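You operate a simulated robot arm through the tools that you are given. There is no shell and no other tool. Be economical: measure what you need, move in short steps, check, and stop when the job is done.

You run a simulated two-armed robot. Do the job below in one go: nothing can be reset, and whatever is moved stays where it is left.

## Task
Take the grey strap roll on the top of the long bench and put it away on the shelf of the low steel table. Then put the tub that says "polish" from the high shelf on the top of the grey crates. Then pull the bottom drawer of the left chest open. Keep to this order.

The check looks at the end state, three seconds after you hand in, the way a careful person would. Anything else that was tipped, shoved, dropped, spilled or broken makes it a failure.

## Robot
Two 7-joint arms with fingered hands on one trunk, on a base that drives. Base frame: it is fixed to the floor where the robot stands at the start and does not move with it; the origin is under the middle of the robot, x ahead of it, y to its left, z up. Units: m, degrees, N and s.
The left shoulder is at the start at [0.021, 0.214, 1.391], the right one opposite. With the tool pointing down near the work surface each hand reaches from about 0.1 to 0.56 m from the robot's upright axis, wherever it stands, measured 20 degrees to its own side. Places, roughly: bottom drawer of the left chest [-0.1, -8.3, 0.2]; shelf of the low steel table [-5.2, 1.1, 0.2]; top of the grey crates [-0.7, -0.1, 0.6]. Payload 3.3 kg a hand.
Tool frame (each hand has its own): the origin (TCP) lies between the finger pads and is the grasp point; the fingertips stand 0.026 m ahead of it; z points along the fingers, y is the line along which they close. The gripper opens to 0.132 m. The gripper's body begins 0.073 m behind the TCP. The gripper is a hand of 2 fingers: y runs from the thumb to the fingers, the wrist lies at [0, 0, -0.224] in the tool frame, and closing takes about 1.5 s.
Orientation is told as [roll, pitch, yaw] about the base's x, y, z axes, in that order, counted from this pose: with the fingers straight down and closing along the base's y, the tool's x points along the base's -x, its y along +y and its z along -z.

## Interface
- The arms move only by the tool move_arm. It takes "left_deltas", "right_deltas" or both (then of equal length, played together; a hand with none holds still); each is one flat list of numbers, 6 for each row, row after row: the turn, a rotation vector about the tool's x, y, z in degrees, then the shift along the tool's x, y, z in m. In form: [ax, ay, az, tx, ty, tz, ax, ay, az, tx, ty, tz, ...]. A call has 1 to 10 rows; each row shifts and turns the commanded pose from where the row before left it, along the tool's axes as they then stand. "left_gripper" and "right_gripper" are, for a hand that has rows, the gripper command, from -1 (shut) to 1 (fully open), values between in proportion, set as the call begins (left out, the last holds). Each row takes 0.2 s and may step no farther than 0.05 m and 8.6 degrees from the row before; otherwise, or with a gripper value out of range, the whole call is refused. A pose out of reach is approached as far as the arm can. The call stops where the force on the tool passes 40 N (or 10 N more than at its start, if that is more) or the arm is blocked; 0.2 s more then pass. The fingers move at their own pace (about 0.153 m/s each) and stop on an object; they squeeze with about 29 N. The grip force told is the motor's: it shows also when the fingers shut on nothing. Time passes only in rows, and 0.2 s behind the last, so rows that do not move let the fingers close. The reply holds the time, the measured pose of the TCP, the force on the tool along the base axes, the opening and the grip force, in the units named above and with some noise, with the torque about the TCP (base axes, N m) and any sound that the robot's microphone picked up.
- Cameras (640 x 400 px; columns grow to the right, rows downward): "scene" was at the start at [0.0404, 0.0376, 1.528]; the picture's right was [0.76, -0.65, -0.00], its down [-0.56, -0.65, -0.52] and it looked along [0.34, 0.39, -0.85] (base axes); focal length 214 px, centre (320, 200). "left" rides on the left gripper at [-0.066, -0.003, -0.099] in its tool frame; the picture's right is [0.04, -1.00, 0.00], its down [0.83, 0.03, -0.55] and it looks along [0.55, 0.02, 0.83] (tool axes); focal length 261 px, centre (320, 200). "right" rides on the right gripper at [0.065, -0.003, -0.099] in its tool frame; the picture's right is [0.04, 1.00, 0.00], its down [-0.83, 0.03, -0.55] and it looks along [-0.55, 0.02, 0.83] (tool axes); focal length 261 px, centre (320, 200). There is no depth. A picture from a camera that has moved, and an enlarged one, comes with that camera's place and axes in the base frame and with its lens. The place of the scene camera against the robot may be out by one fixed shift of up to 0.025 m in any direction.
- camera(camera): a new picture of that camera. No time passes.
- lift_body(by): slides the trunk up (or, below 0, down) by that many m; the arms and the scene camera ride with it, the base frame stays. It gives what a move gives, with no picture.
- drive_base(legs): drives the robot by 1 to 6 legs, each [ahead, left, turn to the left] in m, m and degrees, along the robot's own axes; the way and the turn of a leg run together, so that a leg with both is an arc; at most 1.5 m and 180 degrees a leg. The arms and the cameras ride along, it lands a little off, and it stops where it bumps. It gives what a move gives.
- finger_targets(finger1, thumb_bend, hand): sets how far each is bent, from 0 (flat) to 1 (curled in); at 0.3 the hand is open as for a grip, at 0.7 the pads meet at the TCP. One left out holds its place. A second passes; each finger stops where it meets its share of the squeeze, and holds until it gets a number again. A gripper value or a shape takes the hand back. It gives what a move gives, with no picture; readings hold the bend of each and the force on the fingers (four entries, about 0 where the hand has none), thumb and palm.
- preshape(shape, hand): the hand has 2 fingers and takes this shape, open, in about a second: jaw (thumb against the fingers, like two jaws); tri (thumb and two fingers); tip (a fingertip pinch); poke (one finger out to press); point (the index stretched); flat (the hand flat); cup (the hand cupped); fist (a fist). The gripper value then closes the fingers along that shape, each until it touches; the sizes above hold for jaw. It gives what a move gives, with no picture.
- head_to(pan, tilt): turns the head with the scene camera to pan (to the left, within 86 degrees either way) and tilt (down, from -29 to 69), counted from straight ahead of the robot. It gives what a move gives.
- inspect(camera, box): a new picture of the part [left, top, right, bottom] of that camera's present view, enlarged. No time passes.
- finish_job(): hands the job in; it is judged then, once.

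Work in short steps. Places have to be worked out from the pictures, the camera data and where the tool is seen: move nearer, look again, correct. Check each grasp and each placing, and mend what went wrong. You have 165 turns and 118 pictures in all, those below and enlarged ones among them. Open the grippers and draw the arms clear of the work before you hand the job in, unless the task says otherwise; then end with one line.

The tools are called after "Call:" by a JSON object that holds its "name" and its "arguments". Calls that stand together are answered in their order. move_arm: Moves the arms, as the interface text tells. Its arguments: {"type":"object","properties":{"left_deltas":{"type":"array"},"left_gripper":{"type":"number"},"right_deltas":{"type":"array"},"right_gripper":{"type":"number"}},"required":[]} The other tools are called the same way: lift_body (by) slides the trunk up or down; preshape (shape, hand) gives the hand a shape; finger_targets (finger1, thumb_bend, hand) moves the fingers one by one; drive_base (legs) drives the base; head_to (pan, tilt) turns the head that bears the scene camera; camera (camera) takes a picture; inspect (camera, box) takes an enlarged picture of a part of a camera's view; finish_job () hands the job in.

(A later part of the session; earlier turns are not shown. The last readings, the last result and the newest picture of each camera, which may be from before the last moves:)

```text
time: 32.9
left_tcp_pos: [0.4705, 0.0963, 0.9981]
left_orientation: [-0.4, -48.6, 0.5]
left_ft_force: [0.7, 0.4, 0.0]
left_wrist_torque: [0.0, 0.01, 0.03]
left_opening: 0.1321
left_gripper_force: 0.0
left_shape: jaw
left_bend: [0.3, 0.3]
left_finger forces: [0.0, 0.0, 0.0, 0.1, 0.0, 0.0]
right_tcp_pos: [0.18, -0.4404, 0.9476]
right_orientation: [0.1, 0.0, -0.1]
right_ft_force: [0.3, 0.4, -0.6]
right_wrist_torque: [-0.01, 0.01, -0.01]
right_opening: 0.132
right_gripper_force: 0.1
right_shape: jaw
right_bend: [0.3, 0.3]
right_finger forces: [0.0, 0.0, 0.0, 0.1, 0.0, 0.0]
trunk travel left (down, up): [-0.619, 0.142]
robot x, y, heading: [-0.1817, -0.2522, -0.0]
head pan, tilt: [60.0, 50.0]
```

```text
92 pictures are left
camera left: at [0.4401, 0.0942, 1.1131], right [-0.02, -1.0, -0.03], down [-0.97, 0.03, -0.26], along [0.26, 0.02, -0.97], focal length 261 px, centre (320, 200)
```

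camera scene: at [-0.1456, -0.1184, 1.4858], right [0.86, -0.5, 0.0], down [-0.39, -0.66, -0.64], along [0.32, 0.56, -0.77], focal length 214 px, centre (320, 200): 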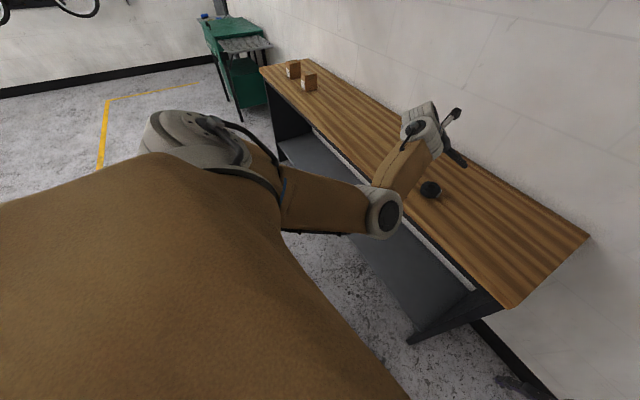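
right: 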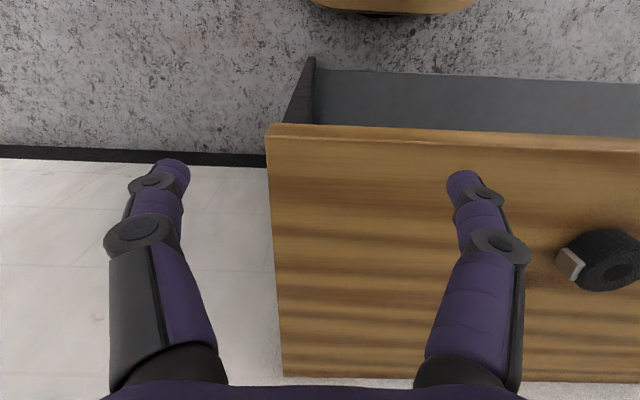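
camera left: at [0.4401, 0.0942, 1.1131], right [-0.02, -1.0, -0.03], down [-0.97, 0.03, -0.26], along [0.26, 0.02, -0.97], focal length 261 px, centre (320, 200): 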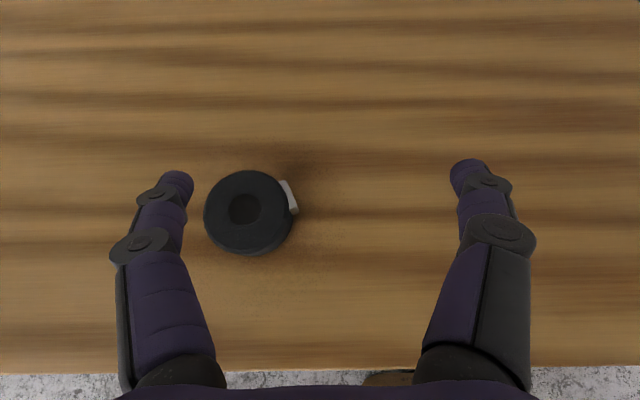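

The roll was nudged earlier and now sits at about (0.483, 0.151) with its buckle turned ~20°. I turn the hand to match and hover over it.

Call:
{"name": "move_arm", "arguments": {"left_deltas": [-4.5, 0, -4, 0, 0, 0, -4.5, 0, -4, 0, 0, 0, -4.5, 0, -4, 0, 0, 0, 0, 0, 0, 0.0023, 0.0227, 0.0147, 0, 0, 0, 0.0023, 0.0227, 0.0147]}}

Call:
{"name": "camera", "arguments": {"camera": "left"}}

```text
time: 34.1
left_tcp_pos: [0.4762, 0.1447, 0.9755]
left_orientation: [-0.5, -48.6, 18.7]
left_ft_force: [-0.3, 0.4, 0.3]
left_wrist_torque: [-0.04, -0.01, -0.04]
left_opening: 0.1322
left_gripper_force: 0.0
left_shape: jaw
left_bend: [0.3, 0.3]
left_finger forces: [0.0, 0.0, 0.0, 0.0, 0.0, 0.0]
right_tcp_pos: [0.1799, -0.4423, 0.9468]
right_orientation: [0.1, 0.0, -0.2]
right_ft_force: [0.7, 0.0, 0.0]
right_wrist_torque: [0.01, -0.01, 0.01]
right_opening: 0.1321
right_gripper_force: 0.1
right_shape: jaw
right_bend: [0.3, 0.3]
right_finger forces: [0.0, 0.0, 0.1, 0.1, 0.0, 0.1]
trunk travel left (down, up): [-0.619, 0.142]
robot x, y, heading: [-0.1789, -0.2495, -0.3]
head pan, tilt: [60.0, 50.0]
```

```text
91 pictures are left
camera left: at [0.4476, 0.1333, 1.0908], right [0.29, -0.96, -0.03], down [-0.93, -0.27, -0.26], along [0.24, 0.1, -0.97], focal length 261 px, centre (320, 200)
```

left: 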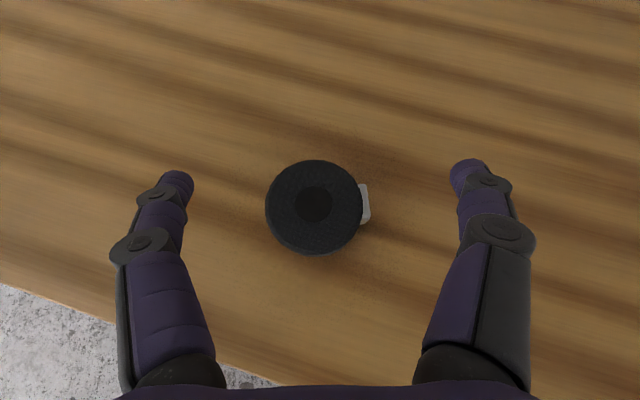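

Well aligned. I descend straight down to z≈0.930.

Call:
{"name": "move_arm", "arguments": {"left_deltas": [0, 0, 0, 0.0173, 0.0015, 0.0155, 0, 0, 0, 0.0172, 0.0015, 0.015]}}

Call:
{"name": "camera", "arguments": {"camera": "left"}}

```text
time: 34.7
left_tcp_pos: [0.4744, 0.146, 0.9293]
left_orientation: [-0.5, -48.4, 18.6]
left_ft_force: [-0.4, 1.6, 0.0]
left_wrist_torque: [0.01, 0.0, -0.03]
left_opening: 0.1317
left_gripper_force: 0.1
left_shape: jaw
left_bend: [0.3, 0.3]
left_finger forces: [0.0, 0.0, 0.0, 0.1, 0.0, 0.1]
right_tcp_pos: [0.1797, -0.4431, 0.9471]
right_orientation: [0.1, -0.1, -0.1]
right_ft_force: [0.0, -0.7, 0.3]
right_wrist_torque: [-0.02, 0.01, 0.01]
right_opening: 0.1321
right_gripper_force: 0.1
right_shape: jaw
right_bend: [0.3, 0.3]
right_finger forces: [0.1, 0.0, 0.0, 0.1, 0.0, 0.1]
trunk travel left (down, up): [-0.619, 0.142]
robot x, y, heading: [-0.18, -0.2529, -0.3]
head pan, tilt: [60.0, 50.0]
```

```text
90 pictures are left
camera left: at [0.4463, 0.1357, 1.0441], right [0.29, -0.96, -0.03], down [-0.93, -0.27, -0.26], along [0.24, 0.1, -0.97], focal length 261 px, centre (320, 200)
```

left: 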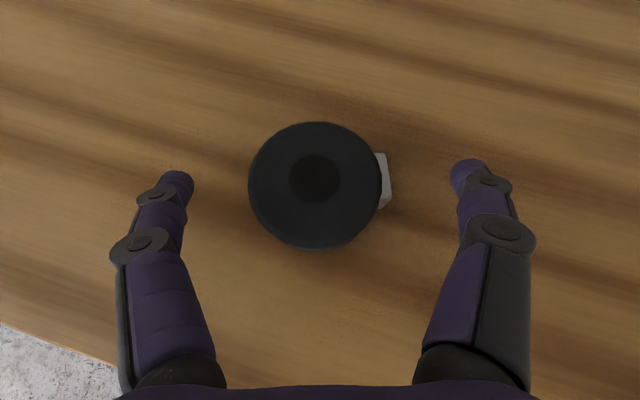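

Roll is between the fingers, free of contact. Close the gripper.

Call:
{"name": "move_arm", "arguments": {"left_deltas": [0, 0, 0, 0, 0, 0, 0, 0, 0, 0, 0, 0, 0, 0, 0, 0, 0, 0, 0, 0, 0, 0, 0, 0, 0, 0, 0, 0, 0, 0, 0, 0, 0, 0, 0, 0, 0, 0, 0, 0, 0, 0, 0, 0, 0, 0, 0, 0], "left_gripper": -1}}

Call:
{"name": "camera", "arguments": {"camera": "left"}}

```text
time: 36.5
left_tcp_pos: [0.474, 0.1461, 0.9291]
left_orientation: [-0.4, -48.5, 18.6]
left_ft_force: [-0.2, -0.9, -0.1]
left_wrist_torque: [-0.01, 0.03, -0.02]
left_opening: 0.0601
left_gripper_force: 29.6
left_shape: jaw
left_bend: [0.73, 0.7]
left_finger forces: [26.5, 0.1, 0.0, 0.0, 26.5, 0.0]
right_tcp_pos: [0.1793, -0.4422, 0.9471]
right_orientation: [0.1, 0.0, -0.1]
right_ft_force: [0.3, 0.7, -0.3]
right_wrist_torque: [0.01, 0.0, 0.01]
right_opening: 0.1317
right_gripper_force: 0.0
right_shape: jaw
right_bend: [0.3, 0.3]
right_finger forces: [0.1, 0.0, 0.0, 0.0, 0.0, 0.0]
trunk travel left (down, up): [-0.619, 0.142]
robot x, y, heading: [-0.1817, -0.2506, -0.2]
head pan, tilt: [60.0, 50.0]
```

```text
89 pictures are left
camera left: at [0.4463, 0.1356, 1.044], right [0.29, -0.96, -0.03], down [-0.93, -0.27, -0.26], along [0.24, 0.1, -0.97], focal length 261 px, centre (320, 200)
```

left: 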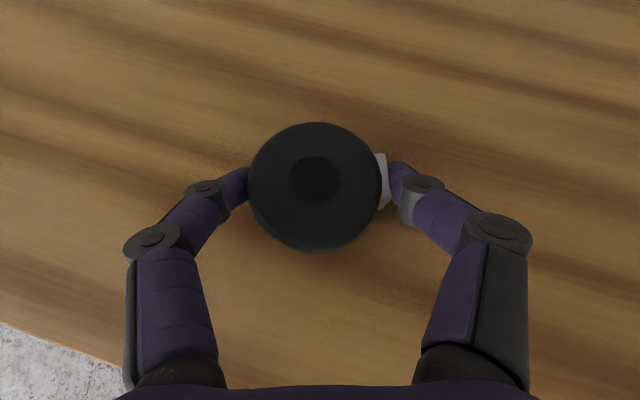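

Gripped (29.6 N, opening 0.060). Lift 0.12 m.

Call:
{"name": "move_arm", "arguments": {"left_deltas": [0, 0, 0, -0.015, 0, -0.0133, 0, 0, 0, -0.03, 0, -0.0265, 0, 0, 0, -0.03, 0, -0.0265, 0, 0, 0, -0.015, 0, -0.0133]}}

Call:
{"name": "camera", "arguments": {"camera": "left"}}

```text
time: 37.5
left_tcp_pos: [0.4742, 0.1484, 1.051]
left_orientation: [-0.4, -48.5, 18.6]
left_ft_force: [-0.2, -0.6, -0.8]
left_wrist_torque: [0.0, -0.03, 0.01]
left_opening: 0.0597
left_gripper_force: 28.7
left_shape: jaw
left_bend: [0.73, 0.7]
left_finger forces: [26.3, 0.0, 0.0, 0.0, 26.5, 0.0]
right_tcp_pos: [0.1799, -0.4425, 0.9467]
right_orientation: [0.2, 0.0, -0.1]
right_ft_force: [0.5, 0.0, -0.6]
right_wrist_torque: [0.02, -0.02, 0.01]
right_opening: 0.1318
right_gripper_force: 0.0
right_shape: jaw
right_bend: [0.3, 0.3]
right_finger forces: [0.0, 0.1, 0.0, 0.0, 0.1, 0.1]
trunk travel left (down, up): [-0.619, 0.142]
robot x, y, heading: [-0.178, -0.2522, -0.5]
head pan, tilt: [60.0, 50.0]
```

```text
88 pictures are left
camera left: at [0.4456, 0.1365, 1.166], right [0.29, -0.96, -0.03], down [-0.93, -0.27, -0.26], along [0.24, 0.1, -0.97], focal length 261 px, centre (320, 200)
```

left: 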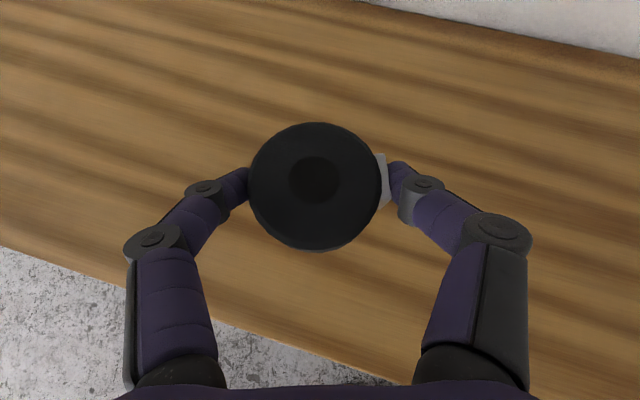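

The roll is held flat. Before driving I look to the left/behind for a free way.

Call:
{"name": "head_to", "arguments": {"pan": 86, "tilt": 25}}

Call:
{"name": "camera", "arguments": {"camera": "scene"}}

Call:
{"name": "head_to", "arguments": {"pan": -86, "tilt": 25}}

Call:
{"name": "camera", "arguments": {"camera": "scene"}}

```text
time: 38.4
left_tcp_pos: [0.4739, 0.1472, 1.0503]
left_orientation: [-0.4, -48.4, 18.6]
left_ft_force: [0.5, 0.4, -0.7]
left_wrist_torque: [0.02, 0.01, 0.02]
left_opening: 0.0595
left_gripper_force: 28.8
left_shape: jaw
left_bend: [0.73, 0.7]
left_finger forces: [26.3, 0.0, 0.1, 0.0, 26.5, 0.0]
right_tcp_pos: [0.18, -0.4422, 0.9467]
right_orientation: [0.1, -0.1, 0.0]
right_ft_force: [-0.1, 0.0, -0.1]
right_wrist_torque: [-0.04, -0.02, 0.02]
right_opening: 0.1324
right_gripper_force: 0.1
right_shape: jaw
right_bend: [0.3, 0.3]
right_finger forces: [0.0, 0.0, 0.0, 0.1, 0.0, 0.0]
trunk travel left (down, up): [-0.619, 0.142]
robot x, y, heading: [-0.1801, -0.2526, -0.3]
head pan, tilt: [85.9, 25.0]
```

```text
87 pictures are left
camera scene: at [-0.1776, -0.1734, 1.5232], right [1.0, -0.08, 0.0], down [-0.03, -0.42, -0.91], along [0.07, 0.9, -0.42], focal length 214 px, centre (320, 200)
```

scene: 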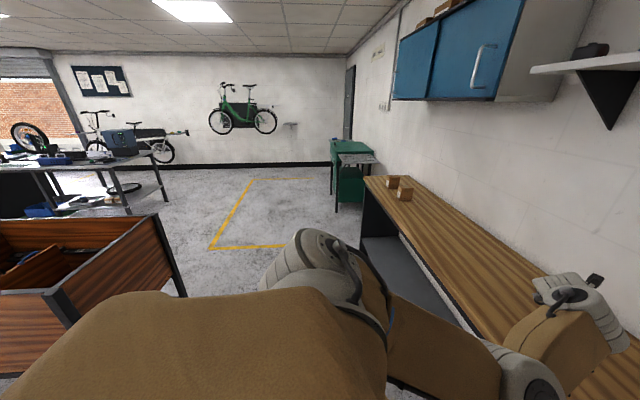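

```text
time: 41.0
left_tcp_pos: [0.4739, 0.1471, 1.0509]
left_orientation: [-0.3, -48.5, 18.5]
left_ft_force: [0.4, -1.0, -0.1]
left_wrist_torque: [-0.04, 0.02, -0.02]
left_opening: 0.06
left_gripper_force: 29.3
left_shape: jaw
left_bend: [0.73, 0.7]
left_finger forces: [26.2, 0.1, 0.1, 0.0, 26.4, 0.0]
right_tcp_pos: [0.1805, -0.4419, 0.9467]
right_orientation: [0.2, -0.1, -0.1]
right_ft_force: [1.2, -0.4, 0.6]
right_wrist_torque: [-0.03, 0.0, -0.02]
right_opening: 0.1319
right_gripper_force: 0.0
right_shape: jaw
right_bend: [0.3, 0.3]
right_finger forces: [0.0, 0.0, 0.0, 0.1, 0.0, 0.1]
trunk travel left (down, up): [-0.619, 0.142]
robot x, y, heading: [-0.1841, -0.2483, -0.4]
head pan, tilt: [-85.9, 25.0]
```

```text
86 pictures are left
camera scene: at [-0.1784, -0.3572, 1.5233], right [-1.0, -0.07, 0.0], down [-0.03, 0.42, -0.91], along [0.06, -0.9, -0.42], focal length 214 px, centre (320, 200)
```

scene: 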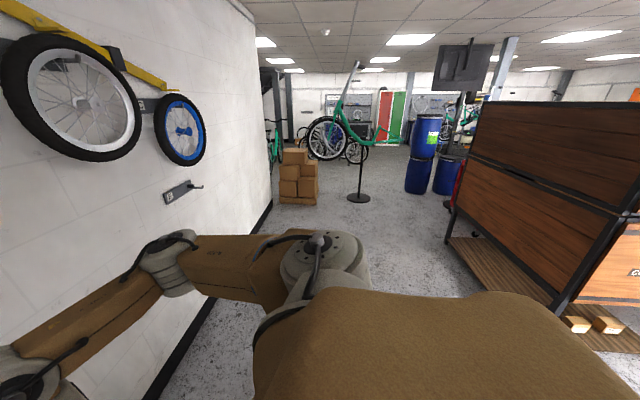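

The bin lies at the back left and the bench in front. I drive left past the crates, then back from the bench, then turn left.

Call:
{"name": "drive_base", "arguments": {"legs": [[0, 0.75, 0], [-0.3, 0.1, 0], [0, 0, 90]]}}

Call:
{"name": "head_to", "arguments": {"pan": 45, "tilt": 25}}

Call:
{"name": "camera", "arguments": {"camera": "scene"}}

Call:
{"name": "head_to", "arguments": {"pan": 86, "tilt": 35}}

Call:
{"name": "camera", "arguments": {"camera": "scene"}}

```text
time: 50.6
left_tcp_pos: [-0.8625, 1.2624, 1.0497]
left_orientation: [-0.4, -48.6, 107.7]
left_ft_force: [0.3, -0.6, -1.4]
left_wrist_torque: [-0.03, -0.04, -0.01]
left_opening: 0.0599
left_gripper_force: 29.1
left_shape: jaw
left_bend: [0.73, 0.7]
left_finger forces: [26.2, 0.0, 0.0, 0.0, 26.4, 0.0]
right_tcp_pos: [-0.2786, 0.9593, 0.947]
right_orientation: [0.0, -0.1, 89.0]
right_ft_force: [0.3, 0.5, -0.2]
right_wrist_torque: [-0.05, -0.04, 0.0]
right_opening: 0.1318
right_gripper_force: 0.0
right_shape: jaw
right_bend: [0.3, 0.3]
right_finger forces: [0.0, 0.1, 0.1, 0.2, 0.0, 0.0]
trunk travel left (down, up): [-0.619, 0.142]
robot x, y, heading: [-0.4722, 0.6009, 88.9]
head pan, tilt: [-85.9, 25.0]
```

```text
time: 52.7
left_tcp_pos: [-0.8637, 1.2624, 1.0503]
left_orientation: [-0.3, -48.5, 107.8]
left_ft_force: [0.3, 0.7, -0.4]
left_wrist_torque: [0.0, 0.02, 0.01]
left_opening: 0.0599
left_gripper_force: 29.3
left_shape: jaw
left_bend: [0.73, 0.7]
left_finger forces: [26.3, 0.1, 0.0, 0.0, 26.4, 0.0]
right_tcp_pos: [-0.2776, 0.9583, 0.9463]
right_orientation: [0.1, 0.0, 89.0]
right_ft_force: [-0.5, -0.4, -0.5]
right_wrist_torque: [-0.01, 0.04, -0.03]
right_opening: 0.132
right_gripper_force: 0.1
right_shape: jaw
right_bend: [0.3, 0.3]
right_finger forces: [0.0, 0.0, 0.1, 0.0, 0.0, 0.1]
trunk travel left (down, up): [-0.619, 0.142]
robot x, y, heading: [-0.4743, 0.601, 88.7]
head pan, tilt: [45.0, 25.0]
```

```text
85 pictures are left
camera scene: at [-0.5527, 0.6652, 1.5233], right [0.72, 0.69, 0.0], down [0.29, -0.3, -0.91], along [-0.63, 0.65, -0.42], focal length 214 px, centre (320, 200)
```

scene: 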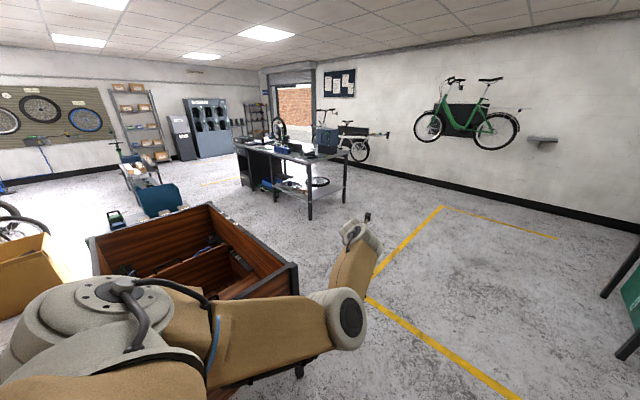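

```text
time: 53.8
left_tcp_pos: [-0.8623, 1.2629, 1.0506]
left_orientation: [-0.5, -48.5, 107.8]
left_ft_force: [-0.3, -0.2, -1.2]
left_wrist_torque: [0.02, 0.01, -0.01]
left_opening: 0.0597
left_gripper_force: 29.1
left_shape: jaw
left_bend: [0.73, 0.7]
left_finger forces: [26.3, 0.0, 0.1, 0.0, 26.4, 0.1]
right_tcp_pos: [-0.2789, 0.9586, 0.9469]
right_orientation: [0.1, -0.1, 89.0]
right_ft_force: [0.0, 0.0, 0.1]
right_wrist_torque: [0.01, 0.01, 0.0]
right_opening: 0.1319
right_gripper_force: 0.0
right_shape: jaw
right_bend: [0.3, 0.3]
right_finger forces: [0.0, 0.0, 0.1, 0.0, 0.0, 0.0]
trunk travel left (down, up): [-0.619, 0.142]
robot x, y, heading: [-0.473, 0.6016, 89.0]
head pan, tilt: [85.9, 35.0]
```

```text
84 pictures are left
camera scene: at [-0.5765, 0.6068, 1.5075], right [0.09, 1.0, 0.0], down [0.57, -0.05, -0.82], along [-0.82, 0.07, -0.57], focal length 214 px, centre (320, 200)
```

scene: 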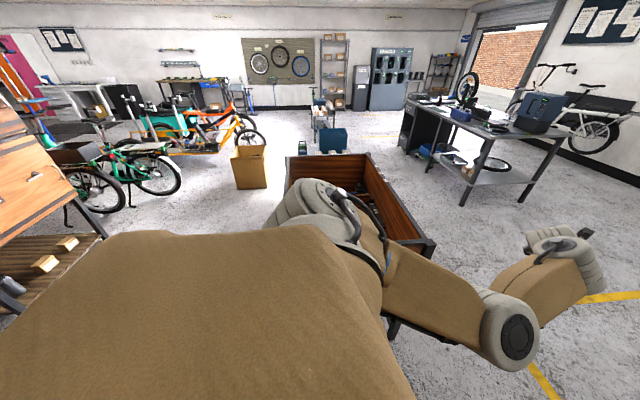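

Call:
{"name": "inspect", "arguments": {"camera": "scene", "box": [240, 60, 400, 160]}}

```text
4.00 times, centred on (320, 110) of scene
camera zoom: at [-0.5765, 0.6068, 1.5075], right [0.09, 1.0, 0.0], down [0.57, -0.05, -0.82], along [-0.82, 0.07, -0.57], focal length 858 px, centre (320, 560)
```

zoom: 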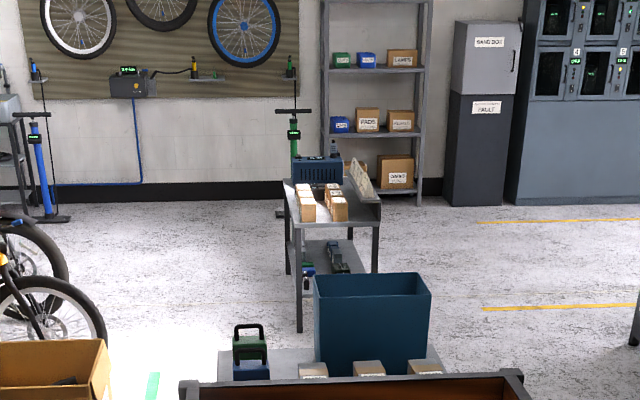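

The far table at about (-5.2, 1.1) with top ≈0.52 and a lower shelf ≈0.22 is the target. I use the lane at y≈1.85 between the cart and the workbench.

Call:
{"name": "drive_base", "arguments": {"legs": [[1.25, 0, 0], [0, 0, 91], [1.3, 0, 0]]}}

Call:
{"name": "head_to", "arguments": {"pan": 15, "tilt": 25}}

Call:
{"name": "camera", "arguments": {"camera": "scene"}}

```text
time: 70.0
left_tcp_pos: [-2.4281, 1.4374, 1.0497]
left_orientation: [-0.3, -48.5, -161.8]
left_ft_force: [0.5, 0.2, -0.1]
left_wrist_torque: [0.01, 0.02, 0.02]
left_opening: 0.0598
left_gripper_force: 28.9
left_shape: jaw
left_bend: [0.73, 0.7]
left_finger forces: [26.3, 0.0, 0.0, 0.0, 26.4, 0.1]
right_tcp_pos: [-2.1314, 2.0247, 0.9474]
right_orientation: [0.1, 0.0, 179.6]
right_ft_force: [1.1, -0.6, -0.8]
right_wrist_torque: [0.02, 0.01, -0.01]
right_opening: 0.1319
right_gripper_force: 0.1
right_shape: jaw
right_bend: [0.3, 0.3]
right_finger forces: [0.0, 0.0, 0.0, 0.0, 0.0, 0.0]
trunk travel left (down, up): [-0.619, 0.142]
robot x, y, heading: [-1.7659, 1.8338, 179.5]
head pan, tilt: [85.9, 35.0]
```

```text
time: 71.4
left_tcp_pos: [-2.4285, 1.4378, 1.0498]
left_orientation: [-0.3, -48.5, -161.6]
left_ft_force: [0.5, 0.9, -1.2]
left_wrist_torque: [-0.04, -0.04, 0.02]
left_opening: 0.0597
left_gripper_force: 29.1
left_shape: jaw
left_bend: [0.73, 0.7]
left_finger forces: [26.4, 0.0, 0.1, 0.0, 26.4, 0.1]
right_tcp_pos: [-2.1321, 2.0249, 0.9477]
right_orientation: [0.2, -0.1, 179.5]
right_ft_force: [0.2, 0.6, -0.6]
right_wrist_torque: [0.0, -0.01, 0.02]
right_opening: 0.1318
right_gripper_force: 0.0
right_shape: jaw
right_bend: [0.3, 0.3]
right_finger forces: [0.0, 0.0, 0.1, 0.0, 0.0, 0.0]
trunk travel left (down, up): [-0.619, 0.142]
robot x, y, heading: [-1.7711, 1.8291, 179.3]
head pan, tilt: [15.0, 25.0]
```

```text
82 pictures are left
camera scene: at [-1.8867, 1.7958, 1.5232], right [-0.25, 0.97, 0.0], down [0.41, 0.11, -0.91], along [-0.88, -0.23, -0.42], focal length 214 px, centre (320, 200)
```

scene: 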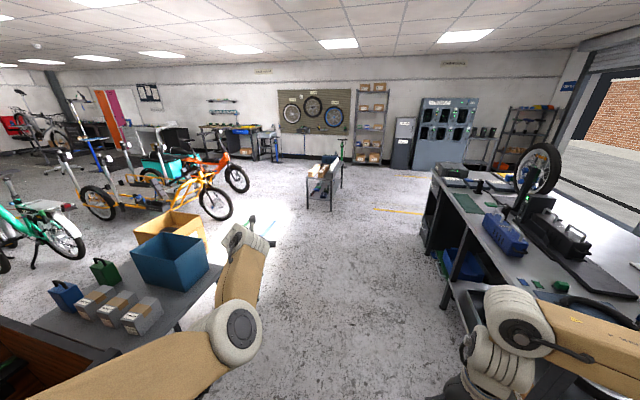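

The way ahead is clear; I continue 1.5 m and look again at the low table.

Call:
{"name": "drive_base", "arguments": {"legs": [[1.5, 0, 0]]}}

Call:
{"name": "head_to", "arguments": {"pan": 25, "tilt": 35}}

Call:
{"name": "camera", "arguments": {"camera": "scene"}}

```text
time: 78.8
left_tcp_pos: [-3.9187, 1.4691, 1.0505]
left_orientation: [-0.4, -48.5, -162.3]
left_ft_force: [-0.2, 0.5, -0.4]
left_wrist_torque: [-0.03, 0.02, 0.01]
left_opening: 0.0594
left_gripper_force: 28.9
left_shape: jaw
left_bend: [0.73, 0.7]
left_finger forces: [26.3, 0.1, 0.0, 0.0, 26.4, 0.1]
right_tcp_pos: [-3.6149, 2.0519, 0.9468]
right_orientation: [0.0, 0.0, 178.9]
right_ft_force: [-0.2, -0.2, -0.2]
right_wrist_torque: [0.0, -0.01, -0.03]
right_opening: 0.1317
right_gripper_force: 0.0
right_shape: jaw
right_bend: [0.3, 0.3]
right_finger forces: [0.1, 0.0, 0.1, 0.0, 0.1, 0.0]
trunk travel left (down, up): [-0.619, 0.142]
robot x, y, heading: [-3.256, 1.8573, 178.7]
head pan, tilt: [15.0, 25.0]
```

```text
time: 79.5
left_tcp_pos: [-3.9191, 1.4683, 1.0509]
left_orientation: [-0.4, -48.5, -162.3]
left_ft_force: [0.0, -0.5, -0.6]
left_wrist_torque: [0.02, -0.02, -0.02]
left_opening: 0.0595
left_gripper_force: 28.4
left_shape: jaw
left_bend: [0.73, 0.7]
left_finger forces: [26.3, 0.0, 0.0, 0.0, 26.4, 0.1]
right_tcp_pos: [-3.6144, 2.0523, 0.9455]
right_orientation: [0.1, 0.0, 178.8]
right_ft_force: [-0.5, -0.3, 0.2]
right_wrist_torque: [0.02, 0.03, -0.03]
right_opening: 0.1317
right_gripper_force: 0.0
right_shape: jaw
right_bend: [0.3, 0.3]
right_finger forces: [0.0, 0.0, 0.0, 0.0, 0.0, 0.0]
trunk travel left (down, up): [-0.619, 0.142]
robot x, y, heading: [-3.2575, 1.8537, 178.7]
head pan, tilt: [25.0, 35.0]
```

```text
81 pictures are left
camera scene: at [-3.3634, 1.8064, 1.5075], right [-0.4, 0.92, 0.0], down [0.52, 0.23, -0.82], along [-0.75, -0.33, -0.57], focal length 214 px, centre (320, 200)
```

scene: 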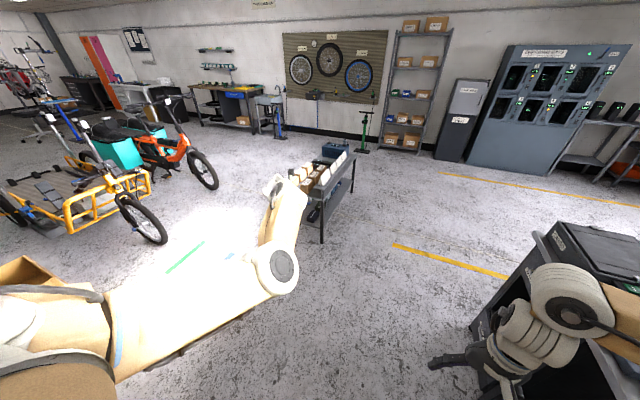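

The table's +y long side lies at y≈1.23, x from -4.73 to -5.72. I drive past the workbench and turn to face that side, standing about 0.9 m off.

Call:
{"name": "drive_base", "arguments": {"legs": [[1.4, 0, 0], [0.5, -0.25, 0], [0, 0, 91]]}}

Call:
{"name": "head_to", "arguments": {"pan": 0, "tilt": 45}}

Call:
{"name": "camera", "arguments": {"camera": "scene"}}

```text
time: 93.2
left_tcp_pos: [-4.7937, 1.4893, 1.0503]
left_orientation: [-0.5, -48.6, -72.9]
left_ft_force: [0.0, 0.5, -0.6]
left_wrist_torque: [0.03, 0.0, 0.01]
left_opening: 0.0593
left_gripper_force: 28.5
left_shape: jaw
left_bend: [0.73, 0.7]
left_finger forces: [26.2, 0.0, 0.0, 0.1, 26.4, 0.0]
right_tcp_pos: [-5.3764, 1.797, 0.9471]
right_orientation: [0.1, 0.0, -91.6]
right_ft_force: [1.0, -0.8, 0.3]
right_wrist_torque: [-0.01, -0.01, 0.0]
right_opening: 0.1323
right_gripper_force: 0.0
right_shape: jaw
right_bend: [0.3, 0.3]
right_finger forces: [0.1, 0.0, 0.0, 0.0, 0.0, 0.1]
trunk travel left (down, up): [-0.619, 0.142]
robot x, y, heading: [-5.1772, 2.1557, -91.4]
head pan, tilt: [25.0, 35.0]
```

```text
time: 94.1
left_tcp_pos: [-4.7933, 1.4892, 1.0508]
left_orientation: [-0.5, -48.5, -72.8]
left_ft_force: [1.1, -0.3, -1.7]
left_wrist_torque: [0.01, -0.07, 0.01]
left_opening: 0.0595
left_gripper_force: 28.6
left_shape: jaw
left_bend: [0.73, 0.7]
left_finger forces: [26.2, 0.0, 0.0, 0.1, 26.4, 0.0]
right_tcp_pos: [-5.375, 1.798, 0.946]
right_orientation: [0.1, -0.1, -91.5]
right_ft_force: [0.0, 0.7, -1.3]
right_wrist_torque: [0.02, -0.01, 0.02]
right_opening: 0.132
right_gripper_force: 0.1
right_shape: jaw
right_bend: [0.3, 0.3]
right_finger forces: [0.0, 0.0, 0.0, 0.0, 0.0, 0.0]
trunk travel left (down, up): [-0.619, 0.142]
robot x, y, heading: [-5.1794, 2.1556, -91.6]
head pan, tilt: [0.0, 45.0]
```

```text
80 pictures are left
camera scene: at [-5.1934, 2.0472, 1.4927], right [-1.0, 0.03, 0.0], down [0.02, 0.71, -0.71], along [-0.02, -0.71, -0.71], focal length 214 px, centre (320, 200)
```

scene: 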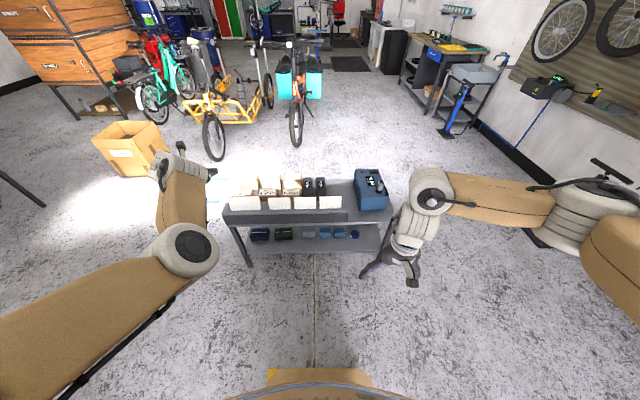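

Call:
{"name": "inspect", "arguments": {"camera": "scene", "box": [210, 160, 410, 280]}}

```text
3.20 times, centred on (310, 220) of scene
camera zoom: at [-5.1934, 2.0472, 1.4927], right [-1.0, 0.03, 0.0], down [0.02, 0.71, -0.71], along [-0.02, -0.71, -0.71], focal length 686 px, centre (352, 136)
```

zoom: 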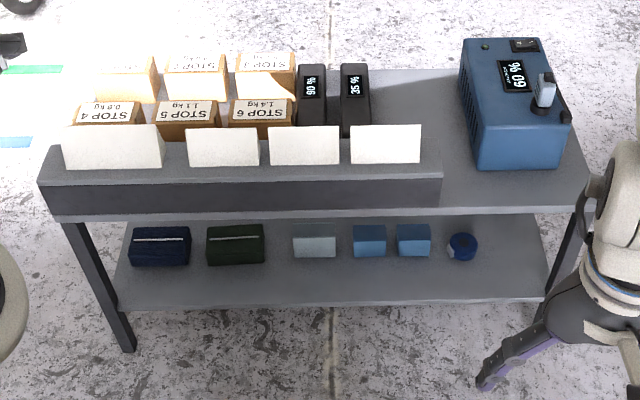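

The shelf has a free front strip about 0.1 m deep (y 1.16–1.26, z≈0.2). I'll place the roll near x≈-5.05, y≈1.20: shift right first, then lower the trunk while still outside the table.

Call:
{"name": "drive_base", "arguments": {"legs": [[0, -0.26, 0]]}}

Call:
{"name": "lift_body", "arguments": {"by": -0.55}}

Call:
{"name": "camera", "arguments": {"camera": "left"}}

Call:
{"name": "camera", "arguments": {"camera": "scene"}}

```text
time: 96.0
left_tcp_pos: [-5.0529, 1.4962, 1.0498]
left_orientation: [-0.5, -48.5, -72.9]
left_ft_force: [-0.4, -0.6, -0.5]
left_wrist_torque: [0.0, -0.01, 0.02]
left_opening: 0.0597
left_gripper_force: 28.9
left_shape: jaw
left_bend: [0.73, 0.7]
left_finger forces: [26.3, 0.0, 0.0, 0.0, 26.3, 0.0]
right_tcp_pos: [-5.6356, 1.8054, 0.9471]
right_orientation: [0.1, 0.0, -91.4]
right_ft_force: [-0.4, 0.7, -0.2]
right_wrist_torque: [-0.01, -0.01, 0.02]
right_opening: 0.132
right_gripper_force: 0.1
right_shape: jaw
right_bend: [0.3, 0.3]
right_finger forces: [0.1, 0.0, 0.1, 0.0, 0.0, 0.0]
trunk travel left (down, up): [-0.619, 0.142]
robot x, y, heading: [-5.4319, 2.1593, -91.6]
head pan, tilt: [0.0, 45.0]
```

```text
refused: -0.55 is not a number from -0.4 to 0.4
```

```text
78 pictures are left
camera left: at [-5.0644, 1.526, 1.1659], right [-0.96, -0.26, -0.03], down [-0.25, 0.93, -0.26], along [0.09, -0.24, -0.97], focal length 261 px, centre (320, 200)
```

left: 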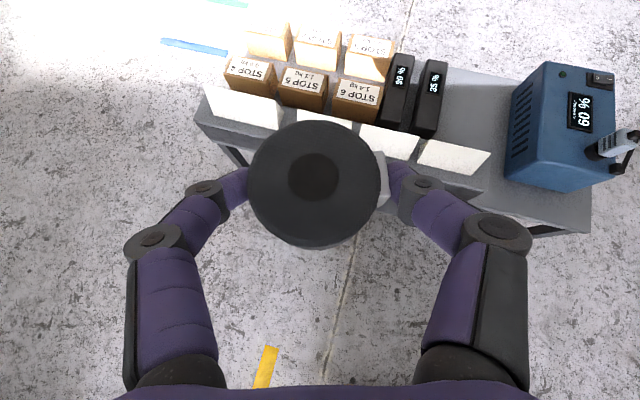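

```text
77 pictures are left
camera scene: at [-5.4542, 2.0547, 1.4927], right [-1.0, 0.03, 0.0], down [0.02, 0.71, -0.71], along [-0.02, -0.71, -0.71], focal length 214 px, centre (320, 200)
```

scene: 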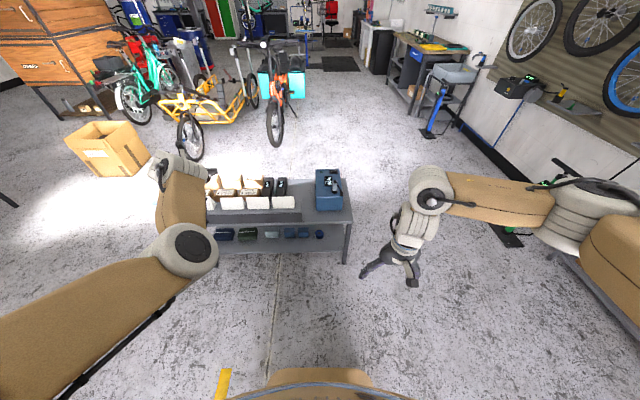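

Call:
{"name": "lift_body", "arguments": {"by": -0.4}}

Call:
{"name": "lift_body", "arguments": {"by": -0.18}}

Call:
{"name": "camera", "arguments": {"camera": "left"}}

Call:
{"name": "camera", "arguments": {"camera": "scene"}}

```text
time: 99.8
left_tcp_pos: [-5.0522, 1.4978, 0.6512]
left_orientation: [-0.4, -48.6, -72.9]
left_ft_force: [0.3, -0.5, -0.9]
left_wrist_torque: [-0.01, 0.0, 0.0]
left_opening: 0.0591
left_gripper_force: 29.4
left_shape: jaw
left_bend: [0.73, 0.7]
left_finger forces: [26.3, 0.1, 0.1, 0.1, 26.4, 0.1]
right_tcp_pos: [-5.6343, 1.8051, 0.5471]
right_orientation: [0.1, 0.1, -91.5]
right_ft_force: [0.8, 1.6, -0.6]
right_wrist_torque: [0.0, 0.02, -0.01]
right_opening: 0.1318
right_gripper_force: 0.0
right_shape: jaw
right_bend: [0.3, 0.3]
right_finger forces: [0.0, 0.0, 0.0, 0.0, 0.1, 0.0]
trunk travel left (down, up): [-0.219, 0.542]
robot x, y, heading: [-5.4363, 2.1608, -91.6]
head pan, tilt: [0.0, 45.0]
```

```text
time: 101.8
left_tcp_pos: [-5.0536, 1.4963, 0.4717]
left_orientation: [-0.3, -48.7, -72.7]
left_ft_force: [-0.9, 0.0, -1.7]
left_wrist_torque: [0.02, -0.01, 0.02]
left_opening: 0.0596
left_gripper_force: 28.6
left_shape: jaw
left_bend: [0.73, 0.7]
left_finger forces: [26.2, 0.1, 0.0, 0.0, 26.3, 0.1]
right_tcp_pos: [-5.6344, 1.8055, 0.3671]
right_orientation: [0.1, -0.1, -91.5]
right_ft_force: [-0.3, 0.0, -1.3]
right_wrist_torque: [0.0, 0.02, 0.02]
right_opening: 0.1321
right_gripper_force: 0.1
right_shape: jaw
right_bend: [0.3, 0.3]
right_finger forces: [0.0, 0.0, 0.1, 0.1, 0.0, 0.1]
trunk travel left (down, up): [-0.039, 0.722]
robot x, y, heading: [-5.4379, 2.1668, -91.8]
head pan, tilt: [0.0, 45.0]
```

```text
76 pictures are left
camera left: at [-5.0634, 1.5262, 0.5861], right [-0.96, -0.26, -0.03], down [-0.25, 0.93, -0.26], along [0.09, -0.24, -0.97], focal length 261 px, centre (320, 200)
```

left: 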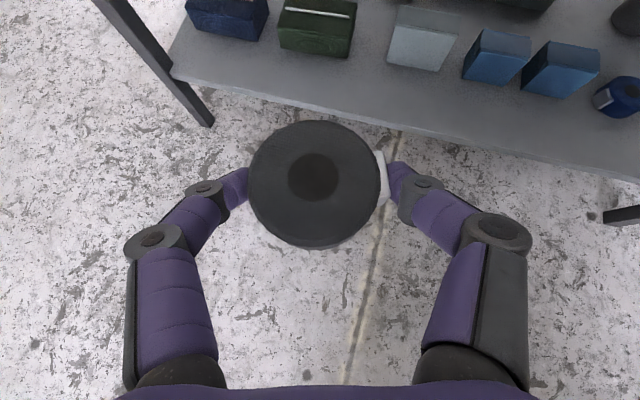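

```text
75 pictures are left
camera scene: at [-5.4561, 1.9388, 0.9014], right [-1.0, 0.03, 0.0], down [0.02, 0.71, -0.71], along [-0.02, -0.71, -0.71], focal length 214 px, centre (320, 200)
```

scene: 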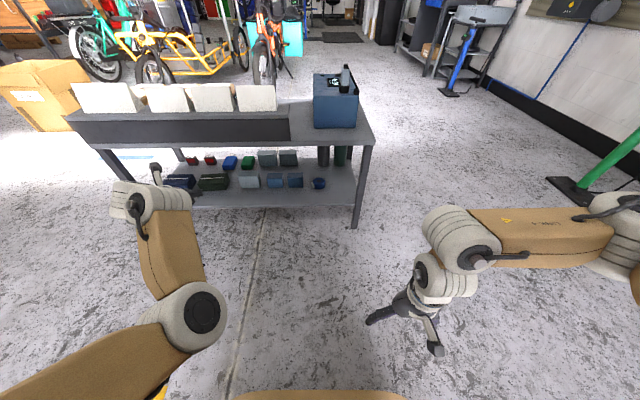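

Shelf surface estimate z≈0.208, front edge y≈1.27–1.29; gap between the green and light boxes at x≈-5.04, box fronts at y≈1.17. I lower the hand by 0.2 m outside the table.

Call:
{"name": "move_arm", "arguments": {"left_deltas": [0, 0, 0, 0.03, 0, 0.0265, 0, 0, 0, 0.03, 0, 0.0265, 0, 0, 0, 0.03, 0, 0.0265, 0, 0, 0, 0.03, 0, 0.0265, 0, 0, 0, 0.03, 0, 0.0265]}}

Call:
{"name": "camera", "arguments": {"camera": "left"}}

Call:
{"name": "camera", "arguments": {"camera": "scene"}}

```text
time: 103.0
left_tcp_pos: [-5.0567, 1.4981, 0.2702]
left_orientation: [-0.5, -48.5, -72.8]
left_ft_force: [-0.1, -0.3, -1.1]
left_wrist_torque: [0.0, 0.0, 0.01]
left_opening: 0.0592
left_gripper_force: 28.8
left_shape: jaw
left_bend: [0.73, 0.7]
left_finger forces: [26.3, 0.0, 0.0, 0.0, 26.4, 0.1]
right_tcp_pos: [-5.6345, 1.8055, 0.3671]
right_orientation: [0.2, 0.0, -91.5]
right_ft_force: [0.6, -0.4, -0.6]
right_wrist_torque: [0.0, 0.0, 0.01]
right_opening: 0.132
right_gripper_force: 0.0
right_shape: jaw
right_bend: [0.3, 0.3]
right_finger forces: [0.0, 0.1, 0.1, 0.0, 0.0, 0.0]
trunk travel left (down, up): [-0.039, 0.722]
robot x, y, heading: [-5.4327, 2.1606, -91.7]
head pan, tilt: [0.0, 45.0]
```

```text
74 pictures are left
camera left: at [-5.0662, 1.5281, 0.3854], right [-0.96, -0.26, -0.02], down [-0.25, 0.93, -0.26], along [0.09, -0.24, -0.97], focal length 261 px, centre (320, 200)
```

left: 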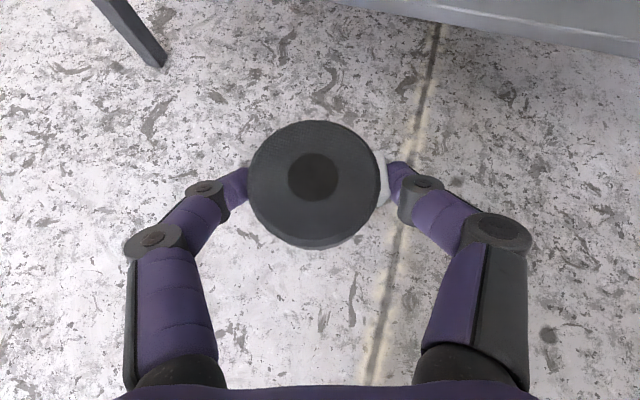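

```text
73 pictures are left
camera scene: at [-5.4562, 1.9387, 0.9013], right [-1.0, 0.03, 0.0], down [0.02, 0.71, -0.71], along [-0.02, -0.71, -0.71], focal length 214 px, centre (320, 200)
```

scene: 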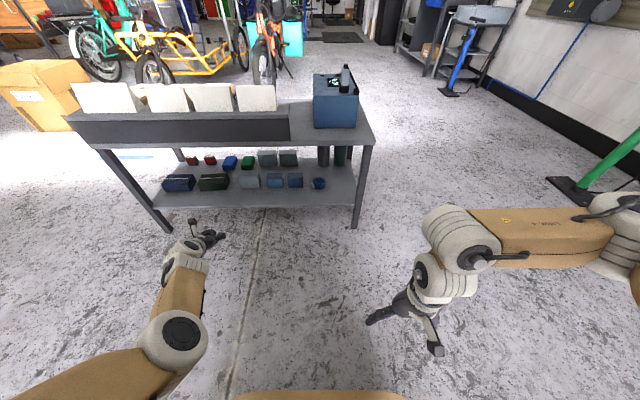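

Edge refined to y≈1.29, z≈0.21. Roll bottom is ≈3 cm above the shelf, so I drive forward 0.25 m to bring it in.

Call:
{"name": "drive_base", "arguments": {"legs": [[0.15, 0, 0]]}}

Call:
{"name": "camera", "arguments": {"camera": "left"}}

```text
time: 104.4
left_tcp_pos: [-5.0601, 1.3499, 0.2711]
left_orientation: [-0.5, -48.6, -72.9]
left_ft_force: [-0.9, -0.8, -1.6]
left_wrist_torque: [0.03, 0.0, 0.03]
left_opening: 0.0593
left_gripper_force: 29.0
left_shape: jaw
left_bend: [0.73, 0.7]
left_finger forces: [26.3, 0.0, 0.1, 0.1, 26.4, 0.1]
right_tcp_pos: [-5.6384, 1.6565, 0.3671]
right_orientation: [0.1, 0.0, -91.6]
right_ft_force: [-0.2, -0.2, 0.1]
right_wrist_torque: [0.01, -0.01, -0.02]
right_opening: 0.1319
right_gripper_force: 0.1
right_shape: jaw
right_bend: [0.3, 0.3]
right_finger forces: [0.0, 0.1, 0.0, 0.0, 0.1, 0.0]
trunk travel left (down, up): [-0.039, 0.722]
robot x, y, heading: [-5.4394, 2.0093, -91.5]
head pan, tilt: [0.0, 45.0]
```

```text
72 pictures are left
camera left: at [-5.0707, 1.3789, 0.3863], right [-0.96, -0.26, -0.03], down [-0.25, 0.93, -0.26], along [0.09, -0.24, -0.97], focal length 261 px, centre (320, 200)
```

left: 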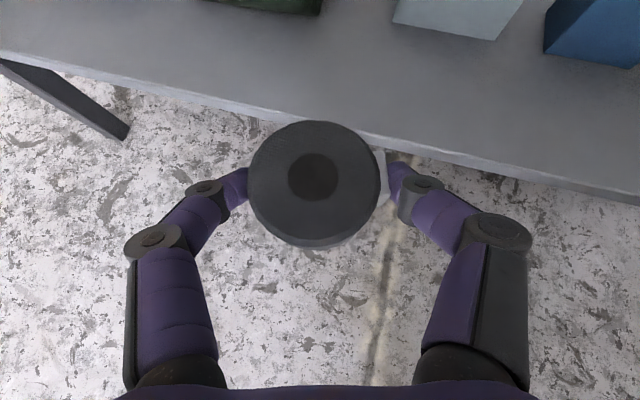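

Call:
{"name": "drive_base", "arguments": {"legs": [[0.118, 0.012, 0]]}}

Call:
{"name": "camera", "arguments": {"camera": "left"}}

```text
time: 105.6
left_tcp_pos: [-5.0532, 1.2307, 0.2718]
left_orientation: [-0.4, -48.5, -73.0]
left_ft_force: [0.4, -0.5, -1.4]
left_wrist_torque: [0.02, 0.03, 0.0]
left_opening: 0.0593
left_gripper_force: 28.9
left_shape: jaw
left_bend: [0.73, 0.7]
left_finger forces: [26.3, 0.1, 0.0, 0.1, 26.3, 0.0]
right_tcp_pos: [-5.6317, 1.5389, 0.3676]
right_orientation: [0.1, 0.1, -91.7]
right_ft_force: [0.9, 0.3, 1.0]
right_wrist_torque: [-0.01, -0.02, 0.02]
right_opening: 0.1318
right_gripper_force: 0.1
right_shape: jaw
right_bend: [0.3, 0.3]
right_finger forces: [0.0, 0.0, 0.1, 0.0, 0.0, 0.0]
trunk travel left (down, up): [-0.039, 0.722]
robot x, y, heading: [-5.4311, 1.8976, -91.7]
head pan, tilt: [0.0, 45.0]
```

```text
71 pictures are left
camera left: at [-5.0636, 1.2595, 0.3863], right [-0.97, -0.26, -0.03], down [-0.25, 0.93, -0.26], along [0.09, -0.24, -0.97], focal length 261 px, centre (320, 200)
```

left: 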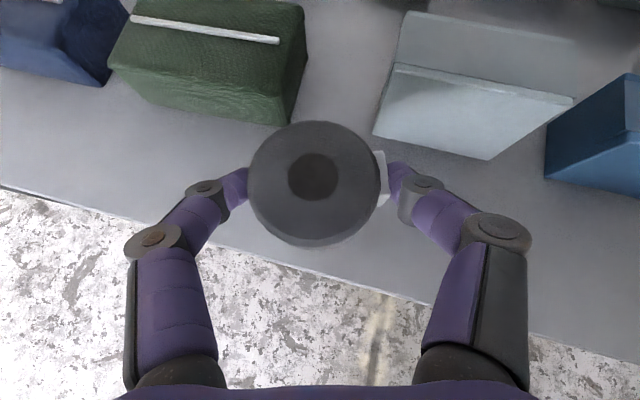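

Roll sits over the gap strip. I go 8 mm deeper and lower toward the shelf.

Call:
{"name": "move_arm", "arguments": {"left_deltas": [0, 0, 0, 0.002, 0, 0.0115, 0, 0, 0, 0.006, 0, 0.0053, 0, 0, 0, 0.006, 0, 0.0053]}}

Call:
{"name": "camera", "arguments": {"camera": "left"}}

```text
time: 106.4
left_tcp_pos: [-5.0501, 1.2228, 0.2467]
left_orientation: [-0.4, -48.5, -73.1]
left_ft_force: [-0.8, -0.2, -1.5]
left_wrist_torque: [-0.01, -0.02, 0.02]
left_opening: 0.0592
left_gripper_force: 29.0
left_shape: jaw
left_bend: [0.73, 0.7]
left_finger forces: [26.2, 0.0, 0.0, 0.0, 26.3, 0.1]
right_tcp_pos: [-5.6313, 1.5389, 0.3664]
right_orientation: [0.1, 0.0, -91.7]
right_ft_force: [-0.3, 0.3, -0.5]
right_wrist_torque: [0.03, 0.0, 0.0]
right_opening: 0.1319
right_gripper_force: 0.1
right_shape: jaw
right_bend: [0.3, 0.3]
right_finger forces: [0.0, 0.0, 0.1, 0.0, 0.0, 0.0]
trunk travel left (down, up): [-0.039, 0.722]
robot x, y, heading: [-5.4313, 1.8962, -92.2]
head pan, tilt: [0.0, 45.0]
```

```text
70 pictures are left
camera left: at [-5.0612, 1.2521, 0.3608], right [-0.96, -0.26, -0.03], down [-0.25, 0.93, -0.26], along [0.09, -0.24, -0.97], focal length 261 px, centre (320, 200)
```

left: 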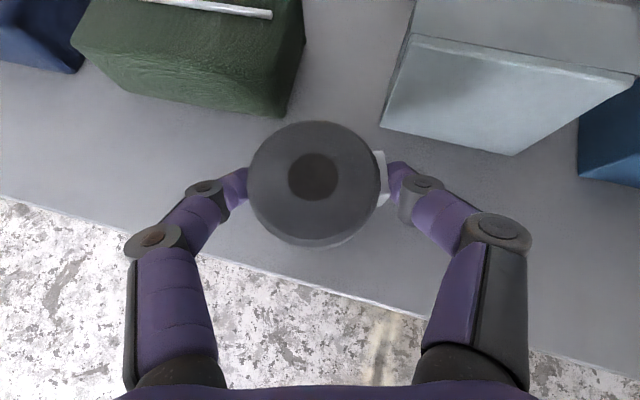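

Still free of contact. Continue down in 3 mm steps.

Call:
{"name": "move_arm", "arguments": {"left_deltas": [0, 0, 0, 0.0022, 0, 0.002, 0, 0, 0, 0.0022, 0, 0.002, 0, 0, 0, 0.0022, 0, 0.002]}}

Call:
{"name": "move_arm", "arguments": {"left_deltas": [0, 0, 0, 0.0022, 0, 0.002, 0, 0, 0, 0, 0, 0]}}

Call:
{"name": "camera", "arguments": {"camera": "left"}}

```text
time: 107.2
left_tcp_pos: [-5.0513, 1.2235, 0.2366]
left_orientation: [-0.4, -48.5, -73.0]
left_ft_force: [-0.4, -0.2, -1.1]
left_wrist_torque: [0.01, 0.0, -0.01]
left_opening: 0.0593
left_gripper_force: 29.1
left_shape: jaw
left_bend: [0.73, 0.7]
left_finger forces: [26.2, 0.0, 0.0, 0.1, 26.4, 0.0]
right_tcp_pos: [-5.6322, 1.5385, 0.367]
right_orientation: [0.1, 0.1, -91.7]
right_ft_force: [-0.5, 0.1, 0.1]
right_wrist_torque: [0.01, 0.03, 0.0]
right_opening: 0.1318
right_gripper_force: 0.0
right_shape: jaw
right_bend: [0.3, 0.3]
right_finger forces: [0.1, 0.0, 0.0, 0.1, 0.1, 0.0]
trunk travel left (down, up): [-0.039, 0.722]
robot x, y, heading: [-5.4333, 1.8916, -91.6]
head pan, tilt: [0.0, 45.0]
```

```text
time: 107.8
left_tcp_pos: [-5.0509, 1.2223, 0.2346]
left_orientation: [-0.4, -48.6, -73.1]
left_ft_force: [0.2, 0.3, -1.7]
left_wrist_torque: [0.04, 0.0, -0.01]
left_opening: 0.059
left_gripper_force: 29.3
left_shape: jaw
left_bend: [0.73, 0.7]
left_finger forces: [26.3, 0.0, 0.0, 0.0, 26.3, 0.0]
right_tcp_pos: [-5.6319, 1.5398, 0.3674]
right_orientation: [0.1, -0.1, -91.6]
right_ft_force: [0.0, 0.4, 0.8]
right_wrist_torque: [0.01, 0.0, 0.01]
right_opening: 0.1318
right_gripper_force: 0.1
right_shape: jaw
right_bend: [0.3, 0.3]
right_finger forces: [0.1, 0.0, 0.1, 0.0, 0.0, 0.1]
trunk travel left (down, up): [-0.039, 0.722]
robot x, y, heading: [-5.4337, 1.8922, -91.7]
head pan, tilt: [0.0, 45.0]
```

```text
69 pictures are left
camera left: at [-5.0619, 1.2517, 0.3489], right [-0.97, -0.26, -0.03], down [-0.25, 0.93, -0.26], along [0.09, -0.24, -0.97], focal length 261 px, centre (320, 200)
```

left: 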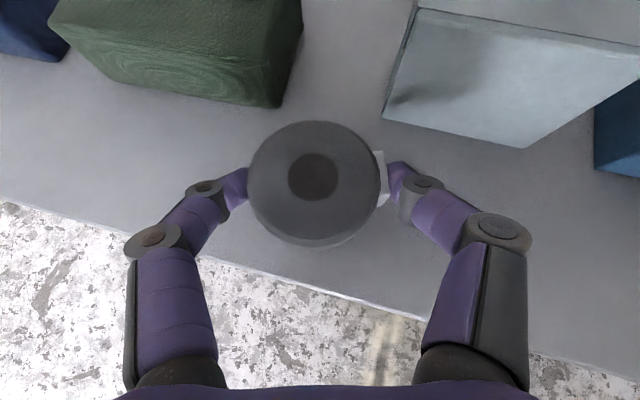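

Call:
{"name": "move_arm", "arguments": {"left_deltas": [0, 0, 0, 0.0022, 0, 0.002, 0, 0, 0, 0.0022, 0, 0.002]}}

Call:
{"name": "move_arm", "arguments": {"left_deltas": [0, 0, 0, 0.0022, 0, 0.002, 0, 0, 0, 0, 0, 0]}}

Call:
{"name": "move_arm", "arguments": {"left_deltas": [0, 0, 0, 0.0022, 0, 0.002, 0, 0, 0, 0, 0, 0]}}

```text
time: 108.4
left_tcp_pos: [-5.0509, 1.2233, 0.2299]
left_orientation: [-0.4, -48.5, -73.0]
left_ft_force: [-0.1, -0.5, -0.4]
left_wrist_torque: [0.01, -0.04, -0.02]
left_opening: 0.059
left_gripper_force: 28.7
left_shape: jaw
left_bend: [0.73, 0.7]
left_finger forces: [26.2, 0.1, 0.0, 0.1, 26.2, 0.0]
right_tcp_pos: [-5.6319, 1.539, 0.3667]
right_orientation: [0.1, 0.0, -91.8]
right_ft_force: [-0.5, 0.3, 0.6]
right_wrist_torque: [0.02, 0.03, 0.03]
right_opening: 0.1321
right_gripper_force: 0.0
right_shape: jaw
right_bend: [0.3, 0.3]
right_finger forces: [0.1, 0.1, 0.0, 0.0, 0.0, 0.0]
trunk travel left (down, up): [-0.039, 0.722]
robot x, y, heading: [-5.4318, 1.892, -91.8]
head pan, tilt: [0.0, 45.0]
```

```text
time: 109.0
left_tcp_pos: [-5.0508, 1.2222, 0.2254]
left_orientation: [-0.4, -48.5, -73.0]
left_ft_force: [0.5, 0.5, -1.2]
left_wrist_torque: [0.03, -0.01, -0.02]
left_opening: 0.0592
left_gripper_force: 29.4
left_shape: jaw
left_bend: [0.73, 0.7]
left_finger forces: [26.2, 0.0, 0.0, 0.1, 26.3, 0.1]
right_tcp_pos: [-5.6313, 1.5393, 0.3673]
right_orientation: [0.1, 0.0, -91.7]
right_ft_force: [1.8, -0.4, 0.3]
right_wrist_torque: [0.01, -0.03, 0.0]
right_opening: 0.1316
right_gripper_force: 0.0
right_shape: jaw
right_bend: [0.3, 0.3]
right_finger forces: [0.1, 0.0, 0.0, 0.1, 0.0, 0.0]
trunk travel left (down, up): [-0.039, 0.722]
robot x, y, heading: [-5.4314, 1.8935, -91.8]
head pan, tilt: [0.0, 45.0]
```

```text
time: 109.6
left_tcp_pos: [-5.0503, 1.2233, 0.2232]
left_orientation: [-0.5, -48.5, -72.9]
left_ft_force: [0.2, 0.8, -0.7]
left_wrist_torque: [0.01, -0.01, -0.01]
left_opening: 0.0594
left_gripper_force: 28.9
left_shape: jaw
left_bend: [0.73, 0.7]
left_finger forces: [26.3, 0.0, 0.0, 0.0, 26.3, 0.0]
right_tcp_pos: [-5.6313, 1.5392, 0.3658]
right_orientation: [0.1, 0.0, -91.8]
right_ft_force: [0.1, 0.4, 0.4]
right_wrist_torque: [0.0, 0.0, -0.02]
right_opening: 0.132
right_gripper_force: 0.0
right_shape: jaw
right_bend: [0.3, 0.3]
right_finger forces: [0.0, 0.0, 0.0, 0.0, 0.0, 0.1]
trunk travel left (down, up): [-0.039, 0.722]
robot x, y, heading: [-5.431, 1.8934, -91.7]
head pan, tilt: [0.0, 45.0]
```

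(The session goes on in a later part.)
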